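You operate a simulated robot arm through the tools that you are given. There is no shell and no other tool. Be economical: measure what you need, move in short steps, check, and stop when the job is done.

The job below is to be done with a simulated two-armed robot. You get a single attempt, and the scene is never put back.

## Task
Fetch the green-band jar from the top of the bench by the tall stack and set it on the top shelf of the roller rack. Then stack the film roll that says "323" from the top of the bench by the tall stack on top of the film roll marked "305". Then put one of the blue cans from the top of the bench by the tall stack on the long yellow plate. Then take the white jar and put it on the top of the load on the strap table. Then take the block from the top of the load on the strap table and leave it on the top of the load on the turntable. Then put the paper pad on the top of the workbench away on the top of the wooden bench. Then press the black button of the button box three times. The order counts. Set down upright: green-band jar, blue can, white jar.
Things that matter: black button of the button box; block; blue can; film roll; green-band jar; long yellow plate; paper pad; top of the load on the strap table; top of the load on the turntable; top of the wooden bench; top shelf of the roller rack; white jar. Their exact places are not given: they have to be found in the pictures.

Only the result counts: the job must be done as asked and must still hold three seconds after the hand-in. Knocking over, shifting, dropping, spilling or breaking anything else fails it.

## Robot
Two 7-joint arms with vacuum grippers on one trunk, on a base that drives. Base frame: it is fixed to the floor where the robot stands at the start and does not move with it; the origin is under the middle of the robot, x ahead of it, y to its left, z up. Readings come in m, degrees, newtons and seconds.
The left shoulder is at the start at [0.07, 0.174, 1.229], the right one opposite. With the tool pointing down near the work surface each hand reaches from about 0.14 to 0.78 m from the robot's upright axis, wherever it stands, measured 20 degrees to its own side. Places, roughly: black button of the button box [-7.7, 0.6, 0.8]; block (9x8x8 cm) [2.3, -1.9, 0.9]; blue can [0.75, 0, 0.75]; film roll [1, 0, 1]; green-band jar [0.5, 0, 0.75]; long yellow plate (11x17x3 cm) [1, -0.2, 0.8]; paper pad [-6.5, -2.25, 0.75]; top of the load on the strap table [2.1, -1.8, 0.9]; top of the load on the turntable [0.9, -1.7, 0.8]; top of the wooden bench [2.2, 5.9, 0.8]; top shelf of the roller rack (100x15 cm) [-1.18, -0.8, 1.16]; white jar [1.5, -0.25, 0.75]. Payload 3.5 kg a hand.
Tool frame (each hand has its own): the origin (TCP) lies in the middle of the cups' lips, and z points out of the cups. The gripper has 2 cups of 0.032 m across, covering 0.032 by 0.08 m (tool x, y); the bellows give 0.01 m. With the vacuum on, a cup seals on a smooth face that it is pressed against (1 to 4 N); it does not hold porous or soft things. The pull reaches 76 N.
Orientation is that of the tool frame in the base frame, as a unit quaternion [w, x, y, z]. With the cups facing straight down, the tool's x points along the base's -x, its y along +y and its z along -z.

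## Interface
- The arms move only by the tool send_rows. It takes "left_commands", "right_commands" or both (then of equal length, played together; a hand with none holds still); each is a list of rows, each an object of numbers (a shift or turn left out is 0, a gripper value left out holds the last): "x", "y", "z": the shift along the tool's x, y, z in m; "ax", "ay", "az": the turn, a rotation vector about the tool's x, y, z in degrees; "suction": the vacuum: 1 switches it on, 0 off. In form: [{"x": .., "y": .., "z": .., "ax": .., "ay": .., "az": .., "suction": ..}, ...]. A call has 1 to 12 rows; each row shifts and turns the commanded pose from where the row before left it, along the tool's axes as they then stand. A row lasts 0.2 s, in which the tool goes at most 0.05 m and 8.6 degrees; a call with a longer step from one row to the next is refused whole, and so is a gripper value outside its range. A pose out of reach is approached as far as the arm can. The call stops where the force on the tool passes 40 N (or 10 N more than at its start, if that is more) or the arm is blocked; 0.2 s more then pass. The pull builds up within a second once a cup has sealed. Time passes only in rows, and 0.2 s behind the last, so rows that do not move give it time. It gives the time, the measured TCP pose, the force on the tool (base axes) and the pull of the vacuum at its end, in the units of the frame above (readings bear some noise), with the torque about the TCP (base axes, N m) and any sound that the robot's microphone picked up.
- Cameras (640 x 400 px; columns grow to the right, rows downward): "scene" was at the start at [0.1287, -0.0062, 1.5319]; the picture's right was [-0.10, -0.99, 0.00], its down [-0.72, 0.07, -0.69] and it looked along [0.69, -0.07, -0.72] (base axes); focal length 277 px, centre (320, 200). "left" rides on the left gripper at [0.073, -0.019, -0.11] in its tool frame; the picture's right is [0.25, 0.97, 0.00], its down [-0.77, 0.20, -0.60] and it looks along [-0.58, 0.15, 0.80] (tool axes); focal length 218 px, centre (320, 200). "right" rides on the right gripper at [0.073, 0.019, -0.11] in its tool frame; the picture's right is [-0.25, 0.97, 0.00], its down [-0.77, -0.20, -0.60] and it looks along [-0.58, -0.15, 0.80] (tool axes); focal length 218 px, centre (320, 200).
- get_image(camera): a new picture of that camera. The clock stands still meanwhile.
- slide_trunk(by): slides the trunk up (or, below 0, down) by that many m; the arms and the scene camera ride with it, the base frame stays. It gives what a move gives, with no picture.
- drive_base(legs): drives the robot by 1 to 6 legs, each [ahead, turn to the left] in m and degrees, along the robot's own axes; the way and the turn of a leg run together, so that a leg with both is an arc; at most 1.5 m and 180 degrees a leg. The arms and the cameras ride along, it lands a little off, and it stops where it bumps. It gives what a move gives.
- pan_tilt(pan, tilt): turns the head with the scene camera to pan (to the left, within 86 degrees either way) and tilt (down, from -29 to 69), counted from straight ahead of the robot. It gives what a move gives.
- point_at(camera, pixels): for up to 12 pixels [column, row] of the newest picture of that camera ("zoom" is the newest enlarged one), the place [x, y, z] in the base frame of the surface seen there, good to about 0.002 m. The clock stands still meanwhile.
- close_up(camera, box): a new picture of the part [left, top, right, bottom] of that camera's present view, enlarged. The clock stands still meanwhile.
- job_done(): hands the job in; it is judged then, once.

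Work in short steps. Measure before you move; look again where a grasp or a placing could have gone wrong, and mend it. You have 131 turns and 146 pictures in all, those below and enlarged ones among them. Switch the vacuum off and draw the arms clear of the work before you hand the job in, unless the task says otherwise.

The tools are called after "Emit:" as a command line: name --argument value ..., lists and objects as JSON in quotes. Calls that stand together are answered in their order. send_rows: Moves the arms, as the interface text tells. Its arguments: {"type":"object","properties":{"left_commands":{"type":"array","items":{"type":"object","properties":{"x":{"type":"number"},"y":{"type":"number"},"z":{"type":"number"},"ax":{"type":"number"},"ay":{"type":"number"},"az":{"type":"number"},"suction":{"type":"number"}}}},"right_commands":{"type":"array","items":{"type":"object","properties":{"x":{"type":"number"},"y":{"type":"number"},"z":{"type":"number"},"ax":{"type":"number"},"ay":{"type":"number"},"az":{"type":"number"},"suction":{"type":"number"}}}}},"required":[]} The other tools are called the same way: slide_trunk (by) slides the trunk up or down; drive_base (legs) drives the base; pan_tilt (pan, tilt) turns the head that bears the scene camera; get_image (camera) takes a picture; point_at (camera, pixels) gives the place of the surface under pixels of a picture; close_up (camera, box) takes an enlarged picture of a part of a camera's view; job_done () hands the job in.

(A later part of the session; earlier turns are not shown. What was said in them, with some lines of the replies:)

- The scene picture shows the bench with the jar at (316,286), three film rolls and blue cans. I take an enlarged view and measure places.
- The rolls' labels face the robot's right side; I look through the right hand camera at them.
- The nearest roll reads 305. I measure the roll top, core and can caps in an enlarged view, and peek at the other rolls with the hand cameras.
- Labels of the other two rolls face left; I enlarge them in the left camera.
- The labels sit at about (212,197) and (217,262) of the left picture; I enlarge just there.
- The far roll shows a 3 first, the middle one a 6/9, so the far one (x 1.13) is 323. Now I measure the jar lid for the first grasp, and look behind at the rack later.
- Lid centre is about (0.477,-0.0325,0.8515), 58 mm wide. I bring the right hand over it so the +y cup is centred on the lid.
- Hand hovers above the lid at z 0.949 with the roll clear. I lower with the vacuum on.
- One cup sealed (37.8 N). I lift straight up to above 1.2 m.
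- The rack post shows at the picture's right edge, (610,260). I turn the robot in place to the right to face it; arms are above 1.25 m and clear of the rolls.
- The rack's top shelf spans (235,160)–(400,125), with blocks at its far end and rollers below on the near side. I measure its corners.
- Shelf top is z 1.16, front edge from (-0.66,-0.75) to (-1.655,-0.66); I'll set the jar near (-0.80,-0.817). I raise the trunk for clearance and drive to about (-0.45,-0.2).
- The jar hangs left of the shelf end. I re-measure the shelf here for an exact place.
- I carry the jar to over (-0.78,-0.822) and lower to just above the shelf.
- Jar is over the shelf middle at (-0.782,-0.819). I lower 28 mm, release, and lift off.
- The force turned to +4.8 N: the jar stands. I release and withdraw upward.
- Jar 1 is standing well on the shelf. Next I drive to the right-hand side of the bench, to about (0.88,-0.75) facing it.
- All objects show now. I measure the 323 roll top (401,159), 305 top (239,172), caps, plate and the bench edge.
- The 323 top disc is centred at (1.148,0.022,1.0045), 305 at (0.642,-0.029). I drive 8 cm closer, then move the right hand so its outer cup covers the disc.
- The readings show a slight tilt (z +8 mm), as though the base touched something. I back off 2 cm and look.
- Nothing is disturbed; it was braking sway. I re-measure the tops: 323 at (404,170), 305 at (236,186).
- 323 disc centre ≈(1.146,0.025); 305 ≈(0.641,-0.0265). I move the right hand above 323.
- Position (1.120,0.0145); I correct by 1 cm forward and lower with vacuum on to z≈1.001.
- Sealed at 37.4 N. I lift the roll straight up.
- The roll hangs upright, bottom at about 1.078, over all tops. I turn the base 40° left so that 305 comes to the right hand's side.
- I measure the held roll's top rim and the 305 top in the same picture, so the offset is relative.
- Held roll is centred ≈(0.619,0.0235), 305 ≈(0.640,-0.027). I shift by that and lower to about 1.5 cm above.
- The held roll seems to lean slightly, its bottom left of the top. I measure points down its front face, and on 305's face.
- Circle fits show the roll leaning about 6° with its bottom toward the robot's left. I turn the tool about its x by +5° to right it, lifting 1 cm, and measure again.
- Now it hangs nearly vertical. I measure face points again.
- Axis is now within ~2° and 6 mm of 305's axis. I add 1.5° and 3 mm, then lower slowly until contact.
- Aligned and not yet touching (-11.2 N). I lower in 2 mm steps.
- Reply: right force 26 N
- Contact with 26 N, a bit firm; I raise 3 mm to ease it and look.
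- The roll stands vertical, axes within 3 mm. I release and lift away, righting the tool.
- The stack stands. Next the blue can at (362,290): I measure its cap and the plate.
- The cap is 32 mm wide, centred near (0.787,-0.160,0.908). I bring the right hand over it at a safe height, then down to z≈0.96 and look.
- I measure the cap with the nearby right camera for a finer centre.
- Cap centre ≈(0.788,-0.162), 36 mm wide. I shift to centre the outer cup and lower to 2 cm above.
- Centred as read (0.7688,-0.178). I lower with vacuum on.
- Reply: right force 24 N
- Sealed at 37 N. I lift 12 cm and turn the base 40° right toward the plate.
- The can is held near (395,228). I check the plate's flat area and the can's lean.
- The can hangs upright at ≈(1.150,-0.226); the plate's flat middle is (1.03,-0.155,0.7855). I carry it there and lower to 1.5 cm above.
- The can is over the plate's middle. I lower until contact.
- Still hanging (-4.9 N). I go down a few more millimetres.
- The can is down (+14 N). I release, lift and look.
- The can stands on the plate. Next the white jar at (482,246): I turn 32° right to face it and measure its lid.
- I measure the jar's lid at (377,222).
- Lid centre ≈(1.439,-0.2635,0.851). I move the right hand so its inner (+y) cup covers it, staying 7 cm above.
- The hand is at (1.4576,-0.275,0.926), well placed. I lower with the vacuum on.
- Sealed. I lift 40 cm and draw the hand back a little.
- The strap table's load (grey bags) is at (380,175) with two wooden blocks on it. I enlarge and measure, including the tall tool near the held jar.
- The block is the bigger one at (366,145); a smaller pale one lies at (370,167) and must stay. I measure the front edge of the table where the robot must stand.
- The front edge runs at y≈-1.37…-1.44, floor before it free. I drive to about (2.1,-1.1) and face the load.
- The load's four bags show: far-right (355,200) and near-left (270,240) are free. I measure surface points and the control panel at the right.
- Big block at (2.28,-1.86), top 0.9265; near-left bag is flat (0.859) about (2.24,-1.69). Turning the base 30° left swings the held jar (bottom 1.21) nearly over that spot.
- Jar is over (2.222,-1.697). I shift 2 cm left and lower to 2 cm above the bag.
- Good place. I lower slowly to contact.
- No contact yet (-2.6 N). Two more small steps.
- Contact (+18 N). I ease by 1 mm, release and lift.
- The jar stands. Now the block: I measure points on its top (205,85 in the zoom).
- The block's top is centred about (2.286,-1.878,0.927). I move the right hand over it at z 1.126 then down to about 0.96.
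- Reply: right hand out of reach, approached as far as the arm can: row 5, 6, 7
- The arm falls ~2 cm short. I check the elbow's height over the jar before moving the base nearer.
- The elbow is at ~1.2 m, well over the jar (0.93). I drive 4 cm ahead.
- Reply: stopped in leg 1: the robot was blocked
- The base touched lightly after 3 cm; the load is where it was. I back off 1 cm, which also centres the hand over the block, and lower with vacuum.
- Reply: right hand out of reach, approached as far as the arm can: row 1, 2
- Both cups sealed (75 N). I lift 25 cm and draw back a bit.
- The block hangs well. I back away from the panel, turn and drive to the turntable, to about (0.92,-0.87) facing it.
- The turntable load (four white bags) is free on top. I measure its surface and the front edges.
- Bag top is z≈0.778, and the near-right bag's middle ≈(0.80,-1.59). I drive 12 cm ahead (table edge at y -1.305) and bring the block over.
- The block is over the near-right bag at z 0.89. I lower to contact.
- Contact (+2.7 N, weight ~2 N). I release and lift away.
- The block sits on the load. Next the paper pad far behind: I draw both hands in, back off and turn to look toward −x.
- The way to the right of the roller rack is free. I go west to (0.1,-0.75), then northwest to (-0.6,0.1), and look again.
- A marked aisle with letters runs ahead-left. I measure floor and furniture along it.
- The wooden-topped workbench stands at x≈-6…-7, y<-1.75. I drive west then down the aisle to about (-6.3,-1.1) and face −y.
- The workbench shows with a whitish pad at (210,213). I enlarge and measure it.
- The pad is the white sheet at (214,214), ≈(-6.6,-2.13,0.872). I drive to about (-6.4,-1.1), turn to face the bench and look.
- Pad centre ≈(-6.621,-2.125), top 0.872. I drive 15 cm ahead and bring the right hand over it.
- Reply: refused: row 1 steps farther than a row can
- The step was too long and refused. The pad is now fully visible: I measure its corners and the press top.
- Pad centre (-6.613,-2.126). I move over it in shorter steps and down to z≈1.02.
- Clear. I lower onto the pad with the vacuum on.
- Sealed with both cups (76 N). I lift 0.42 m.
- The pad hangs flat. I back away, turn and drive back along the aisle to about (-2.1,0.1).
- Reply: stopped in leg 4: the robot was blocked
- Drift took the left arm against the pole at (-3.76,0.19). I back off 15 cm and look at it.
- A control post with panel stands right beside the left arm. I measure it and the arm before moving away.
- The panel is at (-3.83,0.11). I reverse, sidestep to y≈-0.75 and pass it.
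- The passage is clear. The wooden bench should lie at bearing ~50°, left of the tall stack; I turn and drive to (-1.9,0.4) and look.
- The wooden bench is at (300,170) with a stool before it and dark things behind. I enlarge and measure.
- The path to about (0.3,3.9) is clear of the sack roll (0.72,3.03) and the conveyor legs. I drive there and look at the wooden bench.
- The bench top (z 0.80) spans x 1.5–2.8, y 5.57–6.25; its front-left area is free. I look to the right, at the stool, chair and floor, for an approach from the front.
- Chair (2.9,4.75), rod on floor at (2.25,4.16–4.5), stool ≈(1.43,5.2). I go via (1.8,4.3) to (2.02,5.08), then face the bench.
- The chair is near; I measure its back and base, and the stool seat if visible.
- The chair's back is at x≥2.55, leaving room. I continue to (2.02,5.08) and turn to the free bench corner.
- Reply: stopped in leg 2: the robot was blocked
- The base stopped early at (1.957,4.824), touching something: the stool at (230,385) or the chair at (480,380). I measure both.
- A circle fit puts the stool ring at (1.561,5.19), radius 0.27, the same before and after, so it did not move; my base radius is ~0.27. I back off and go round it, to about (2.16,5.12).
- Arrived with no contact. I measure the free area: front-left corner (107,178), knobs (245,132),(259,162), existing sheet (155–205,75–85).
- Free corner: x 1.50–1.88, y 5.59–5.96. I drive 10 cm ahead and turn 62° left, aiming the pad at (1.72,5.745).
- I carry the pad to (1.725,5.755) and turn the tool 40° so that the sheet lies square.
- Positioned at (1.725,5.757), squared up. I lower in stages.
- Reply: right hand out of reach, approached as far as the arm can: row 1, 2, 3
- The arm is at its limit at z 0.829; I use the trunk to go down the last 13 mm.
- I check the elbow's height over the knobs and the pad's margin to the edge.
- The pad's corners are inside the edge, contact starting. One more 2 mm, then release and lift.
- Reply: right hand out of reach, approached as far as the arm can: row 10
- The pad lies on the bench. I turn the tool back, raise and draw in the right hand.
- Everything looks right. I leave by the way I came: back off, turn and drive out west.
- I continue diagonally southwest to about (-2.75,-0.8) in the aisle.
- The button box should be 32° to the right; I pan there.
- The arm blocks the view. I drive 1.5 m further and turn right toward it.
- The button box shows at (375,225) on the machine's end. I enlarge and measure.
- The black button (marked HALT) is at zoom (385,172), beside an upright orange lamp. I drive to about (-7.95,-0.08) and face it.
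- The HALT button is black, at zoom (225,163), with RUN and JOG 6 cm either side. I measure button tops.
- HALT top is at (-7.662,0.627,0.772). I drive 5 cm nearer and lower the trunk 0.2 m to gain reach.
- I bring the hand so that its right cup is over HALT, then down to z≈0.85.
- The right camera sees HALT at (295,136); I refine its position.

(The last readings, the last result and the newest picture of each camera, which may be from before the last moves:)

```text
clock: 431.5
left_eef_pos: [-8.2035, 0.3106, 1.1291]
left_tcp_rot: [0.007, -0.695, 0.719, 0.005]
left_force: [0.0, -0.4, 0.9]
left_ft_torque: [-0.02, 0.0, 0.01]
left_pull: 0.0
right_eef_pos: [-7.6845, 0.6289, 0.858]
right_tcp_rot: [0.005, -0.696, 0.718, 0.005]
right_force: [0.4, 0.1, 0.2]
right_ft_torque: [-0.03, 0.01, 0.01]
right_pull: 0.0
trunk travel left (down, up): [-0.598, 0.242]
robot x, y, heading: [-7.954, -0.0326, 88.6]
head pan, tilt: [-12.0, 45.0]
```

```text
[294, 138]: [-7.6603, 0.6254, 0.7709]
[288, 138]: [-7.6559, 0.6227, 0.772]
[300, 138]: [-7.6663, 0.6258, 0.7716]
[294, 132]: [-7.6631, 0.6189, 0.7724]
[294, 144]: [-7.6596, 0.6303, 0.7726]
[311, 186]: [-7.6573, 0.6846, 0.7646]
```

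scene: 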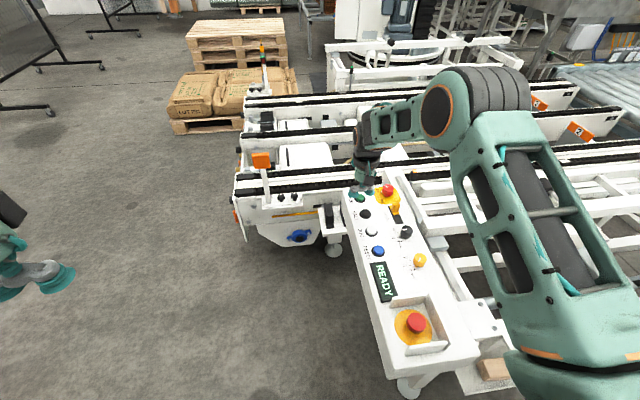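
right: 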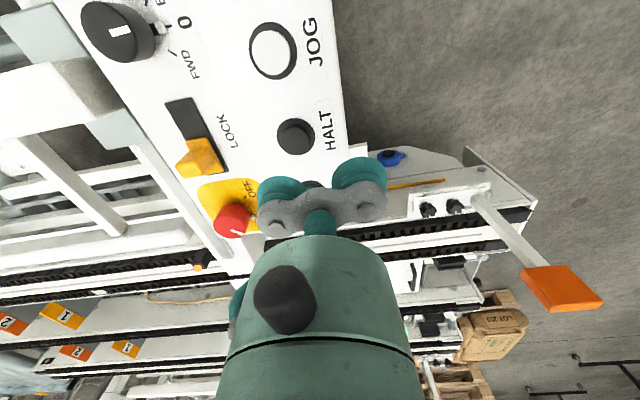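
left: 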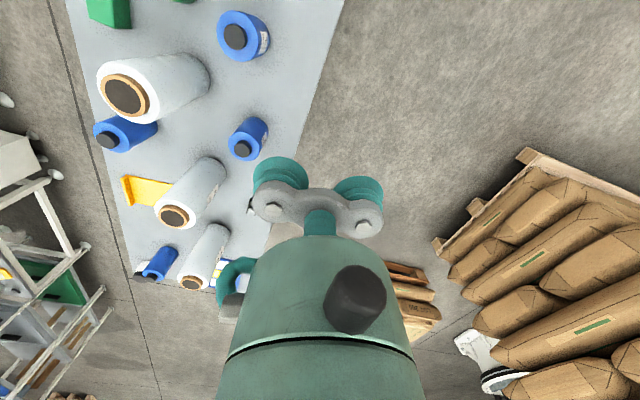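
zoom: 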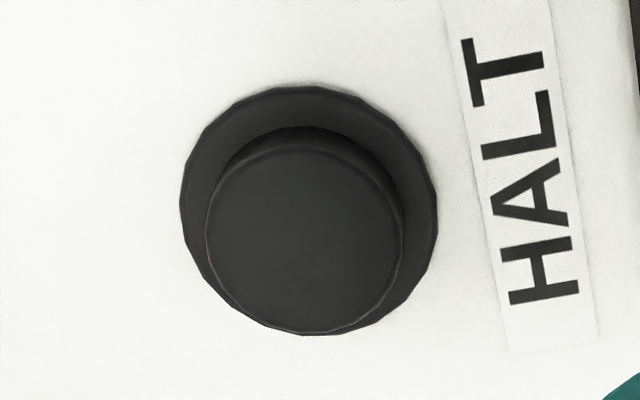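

Button top is 26 mm wide at (-7.661,0.628). I offset the cup 1 cm so its rim bears on the button's middle, and come down to just above it.

Emit:
send_rows --right_commands '[{"y": 0.01}, {"z": 0.04}, {"z": 0.03}, {"z": 0.007}, {}]'

Emit:
close_up --camera "right" --box '[220, 90, 400, 230]'

```text
clock: 432.7
left_eef_pos: [-8.2016, 0.3109, 1.1289]
left_tcp_rot: [0.005, -0.695, 0.719, 0.005]
left_force: [0.0, 0.6, 0.6]
left_ft_torque: [0.01, -0.05, -0.02]
left_pull: 0.1
right_eef_pos: [-7.695, 0.6317, 0.7793]
right_tcp_rot: [0.004, -0.696, 0.718, 0.005]
right_force: [0.3, 0.5, 0.6]
right_ft_torque: [0.0, -0.01, 0.02]
right_pull: 0.0
trunk travel left (down, up): [-0.598, 0.242]
robot x, y, heading: [-7.9559, -0.0315, 88.6]
head pan, tilt: [-12.0, 45.0]
```

```text
2.86 times, centred on (310, 160) of right
```

zoom: 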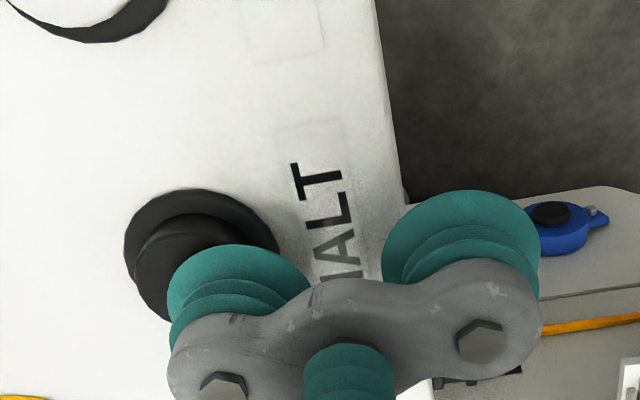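

I'm 7 mm above. First press: down in small steps, watching force and sound.

Emit:
send_rows --right_commands '[{"z": 0.004}, {"z": 0.003}, {"z": 0.002}, {"z": 0.002}, {"z": 0.002}, {}]'

```text
clock: 434.1
left_eef_pos: [-8.2024, 0.3093, 1.129]
left_tcp_rot: [0.007, -0.695, 0.719, 0.005]
left_force: [-0.8, -0.2, 0.4]
left_ft_torque: [-0.01, 0.03, -0.01]
left_pull: 0.0
right_eef_pos: [-7.695, 0.6306, 0.767]
right_tcp_rot: [0.005, -0.696, 0.718, 0.004]
right_force: [-0.2, -0.9, 0.3]
right_ft_torque: [0.02, -0.07, -0.01]
right_pull: 0.0
trunk travel left (down, up): [-0.598, 0.242]
robot x, y, heading: [-7.954, -0.0377, 88.4]
head pan, tilt: [-12.0, 45.0]
```

Hardly any force yet at z 0.767. I go on down in 1.5 mm steps.

Emit:
send_rows --right_commands '[{"z": 0.0015}, {"z": 0.0015}, {"z": 0.0015}, {}]'

Emit:
close_up --camera "right" --box '[220, 90, 400, 230]'

```text
clock: 435.1
left_eef_pos: [-8.2044, 0.3109, 1.1284]
left_tcp_rot: [0.007, -0.695, 0.719, 0.004]
left_force: [-0.2, -0.2, 0.3]
left_ft_torque: [-0.03, -0.02, -0.02]
left_pull: 0.0
right_eef_pos: [-7.6952, 0.6305, 0.7629]
right_tcp_rot: [0.004, -0.696, 0.718, 0.004]
right_force: [-0.1, 0.0, 0.8]
right_ft_torque: [-0.01, -0.06, 0.02]
right_pull: 0.1
trunk travel left (down, up): [-0.598, 0.242]
robot x, y, heading: [-7.9558, -0.0386, 88.9]
head pan, tilt: [-12.0, 45.0]
```

```text
2.86 times, centred on (310, 160) of right
```

zoom: 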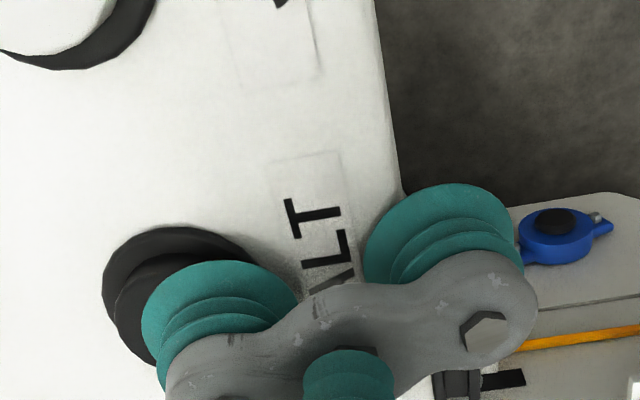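

No click heard and little force. I lift 2 cm, centre the cup fully over the button and try again.

Emit:
send_rows --right_commands '[{"z": -0.02}, {"y": -0.0105, "x": 0.002}, {"z": 0.01}, {"z": 0.002}, {"z": 0.002}, {"z": 0.002}, {"z": 0.002}, {}]'

Emit:
close_up --camera "right" --box '[220, 90, 400, 230]'

```text
clock: 436.9
left_eef_pos: [-8.2031, 0.3102, 1.129]
left_tcp_rot: [0.006, -0.695, 0.719, 0.004]
left_force: [0.2, 0.3, 0.3]
left_ft_torque: [-0.03, -0.01, 0.02]
left_pull: 0.0
right_eef_pos: [-7.6849, 0.6294, 0.7656]
right_tcp_rot: [0.006, -0.697, 0.717, 0.005]
right_force: [-2.0, 0.2, 1.9]
right_ft_torque: [-0.02, -0.08, 0.01]
right_pull: 0.1
trunk travel left (down, up): [-0.598, 0.242]
robot x, y, heading: [-7.9584, -0.0341, 88.6]
head pan, tilt: [-12.0, 45.0]
heard: click
```

```text
2.86 times, centred on (310, 160) of right
```

zoom: 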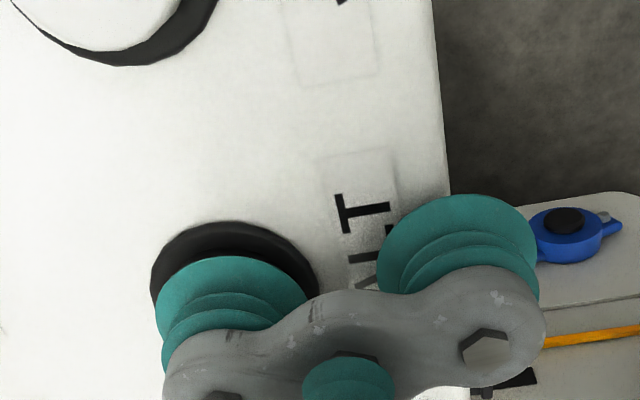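

A click: press one. I lift clear to let the button come up.

Emit:
send_rows --right_commands '[{"z": -0.01}, {"z": -0.01}, {}, {}]'

Emit:
send_rows --right_commands '[{"z": 0.012}, {"z": 0.002}, {"z": 0.002}, {"z": 0.002}, {"z": 0.002}, {}]'

```text
clock: 437.9
left_eef_pos: [-8.2038, 0.3117, 1.1282]
left_tcp_rot: [0.007, -0.696, 0.718, 0.005]
left_force: [0.7, 0.0, 0.2]
left_ft_torque: [0.03, -0.02, 0.03]
left_pull: 0.1
right_eef_pos: [-7.6851, 0.6279, 0.7833]
right_tcp_rot: [0.005, -0.696, 0.718, 0.005]
right_force: [-0.3, 0.9, 0.2]
right_ft_torque: [0.01, -0.01, 0.01]
right_pull: 0.1
trunk travel left (down, up): [-0.598, 0.242]
robot x, y, heading: [-7.9547, -0.0372, 88.6]
head pan, tilt: [-12.0, 45.0]
```

```text
clock: 439.3
left_eef_pos: [-8.2031, 0.3103, 1.1295]
left_tcp_rot: [0.007, -0.695, 0.719, 0.005]
left_force: [-0.1, -0.6, -0.4]
left_ft_torque: [-0.01, -0.02, -0.01]
left_pull: 0.0
right_eef_pos: [-7.6847, 0.6294, 0.7643]
right_tcp_rot: [0.006, -0.698, 0.717, 0.005]
right_force: [-2.7, -0.7, 1.9]
right_ft_torque: [0.0, -0.06, -0.06]
right_pull: 0.2
trunk travel left (down, up): [-0.598, 0.242]
robot x, y, heading: [-7.9549, -0.035, 88.5]
head pan, tilt: [-12.0, 45.0]
heard: click
```

Second click; the release made none. I lift and press a third time.

Emit:
send_rows --right_commands '[{"z": -0.01}, {"z": -0.01}, {}, {}]'

Emit:
send_rows --right_commands '[{"z": 0.012}, {"z": 0.002}, {"z": 0.002}, {"z": 0.002}, {"z": 0.002}, {}]'

```text
clock: 440.3
left_eef_pos: [-8.2024, 0.3117, 1.1287]
left_tcp_rot: [0.006, -0.695, 0.719, 0.005]
left_force: [-1.0, 0.5, -0.2]
left_ft_torque: [0.01, 0.02, -0.02]
left_pull: 0.1
right_eef_pos: [-7.6841, 0.6289, 0.7849]
right_tcp_rot: [0.005, -0.696, 0.718, 0.004]
right_force: [0.0, 0.3, -0.2]
right_ft_torque: [-0.01, 0.03, 0.02]
right_pull: 0.0
trunk travel left (down, up): [-0.598, 0.242]
robot x, y, heading: [-7.9554, -0.0373, 88.8]
head pan, tilt: [-12.0, 45.0]
```

```text
clock: 441.7
left_eef_pos: [-8.2028, 0.3105, 1.1294]
left_tcp_rot: [0.006, -0.695, 0.719, 0.006]
left_force: [-0.5, -0.1, 0.0]
left_ft_torque: [0.01, 0.01, -0.01]
left_pull: 0.0
right_eef_pos: [-7.6837, 0.6291, 0.7646]
right_tcp_rot: [0.006, -0.697, 0.717, 0.005]
right_force: [-2.1, 0.6, 3.1]
right_ft_torque: [0.01, -0.06, 0.03]
right_pull: 0.1
trunk travel left (down, up): [-0.598, 0.242]
robot x, y, heading: [-7.9529, -0.0359, 88.6]
head pan, tilt: [-12.0, 45.0]
heard: click
```

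Third click. I lift off, draw the hand back and take a last look at the box.

Emit:
send_rows --right_commands '[{"z": -0.02}, {"z": -0.05}, {"z": -0.05}, {"z": -0.05}, {"z": -0.05}, {"z": -0.05}, {"z": -0.05}, {"x": 0.05}, {"x": 0.05}, {"x": 0.05}, {"x": 0.05}, {"x": 0.03}]'

Emit:
close_up --camera "scene" --box '[320, 170, 500, 370]'

```text
clock: 444.3
left_eef_pos: [-8.1983, 0.3121, 1.1296]
left_tcp_rot: [0.004, -0.696, 0.718, 0.007]
left_force: [0.4, -0.2, 0.4]
left_ft_torque: [-0.04, 0.06, 0.03]
left_pull: 0.0
right_eef_pos: [-7.6892, 0.3945, 1.0813]
right_tcp_rot: [0.002, -0.698, 0.716, 0.006]
right_force: [1.1, -0.6, 0.1]
right_ft_torque: [0.02, 0.05, 0.01]
right_pull: 0.1
trunk travel left (down, up): [-0.598, 0.242]
robot x, y, heading: [-7.9564, -0.031, 88.6]
head pan, tilt: [-12.0, 45.0]
```

```text
2.00 times, centred on (410, 270) of scene
```

zoom: 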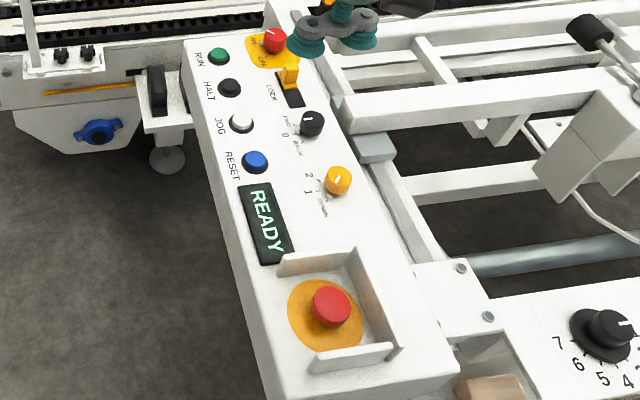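

The box looks untouched otherwise, the vacuum is off and both arms are clear, so I hand the job in.

Emit:
job_done

```text
The job is handed in.
```

I did all seven parts in the order you gave and handed the job in. I don't have the verdict.

- **Green-band jar:** it stands upright on the top shelf of the roller rack.
- **Film rolls:** 323 is stacked on 305. I never read 323's whole label: the far roll showed a 3, and the only other candidate showed a 6 or 9.
- **Blue can:** it stands upright on the long yellow plate.
- **White jar:** it stands upright on the strap-table load.
- **Block:** it is on the turntable load. I took the larger of the two blocks on the strap table, which fits the 9x8x8 cm size.
- **Paper pad:** it lies flat on the wooden bench, beside another sheet that was already there.
- **Black button:** I pressed the one labelled HALT and heard three clicks. An earlier try made no click, so I did not count it.

The robot bumped things three times while driving:
- **Strap table:** the load showed no shift afterwards.
- **Control post near (-3.8, 0.1):** I saw it still standing but did not measure it for a shift.
- **Stool by the wooden bench:** it showed no shift afterwards.
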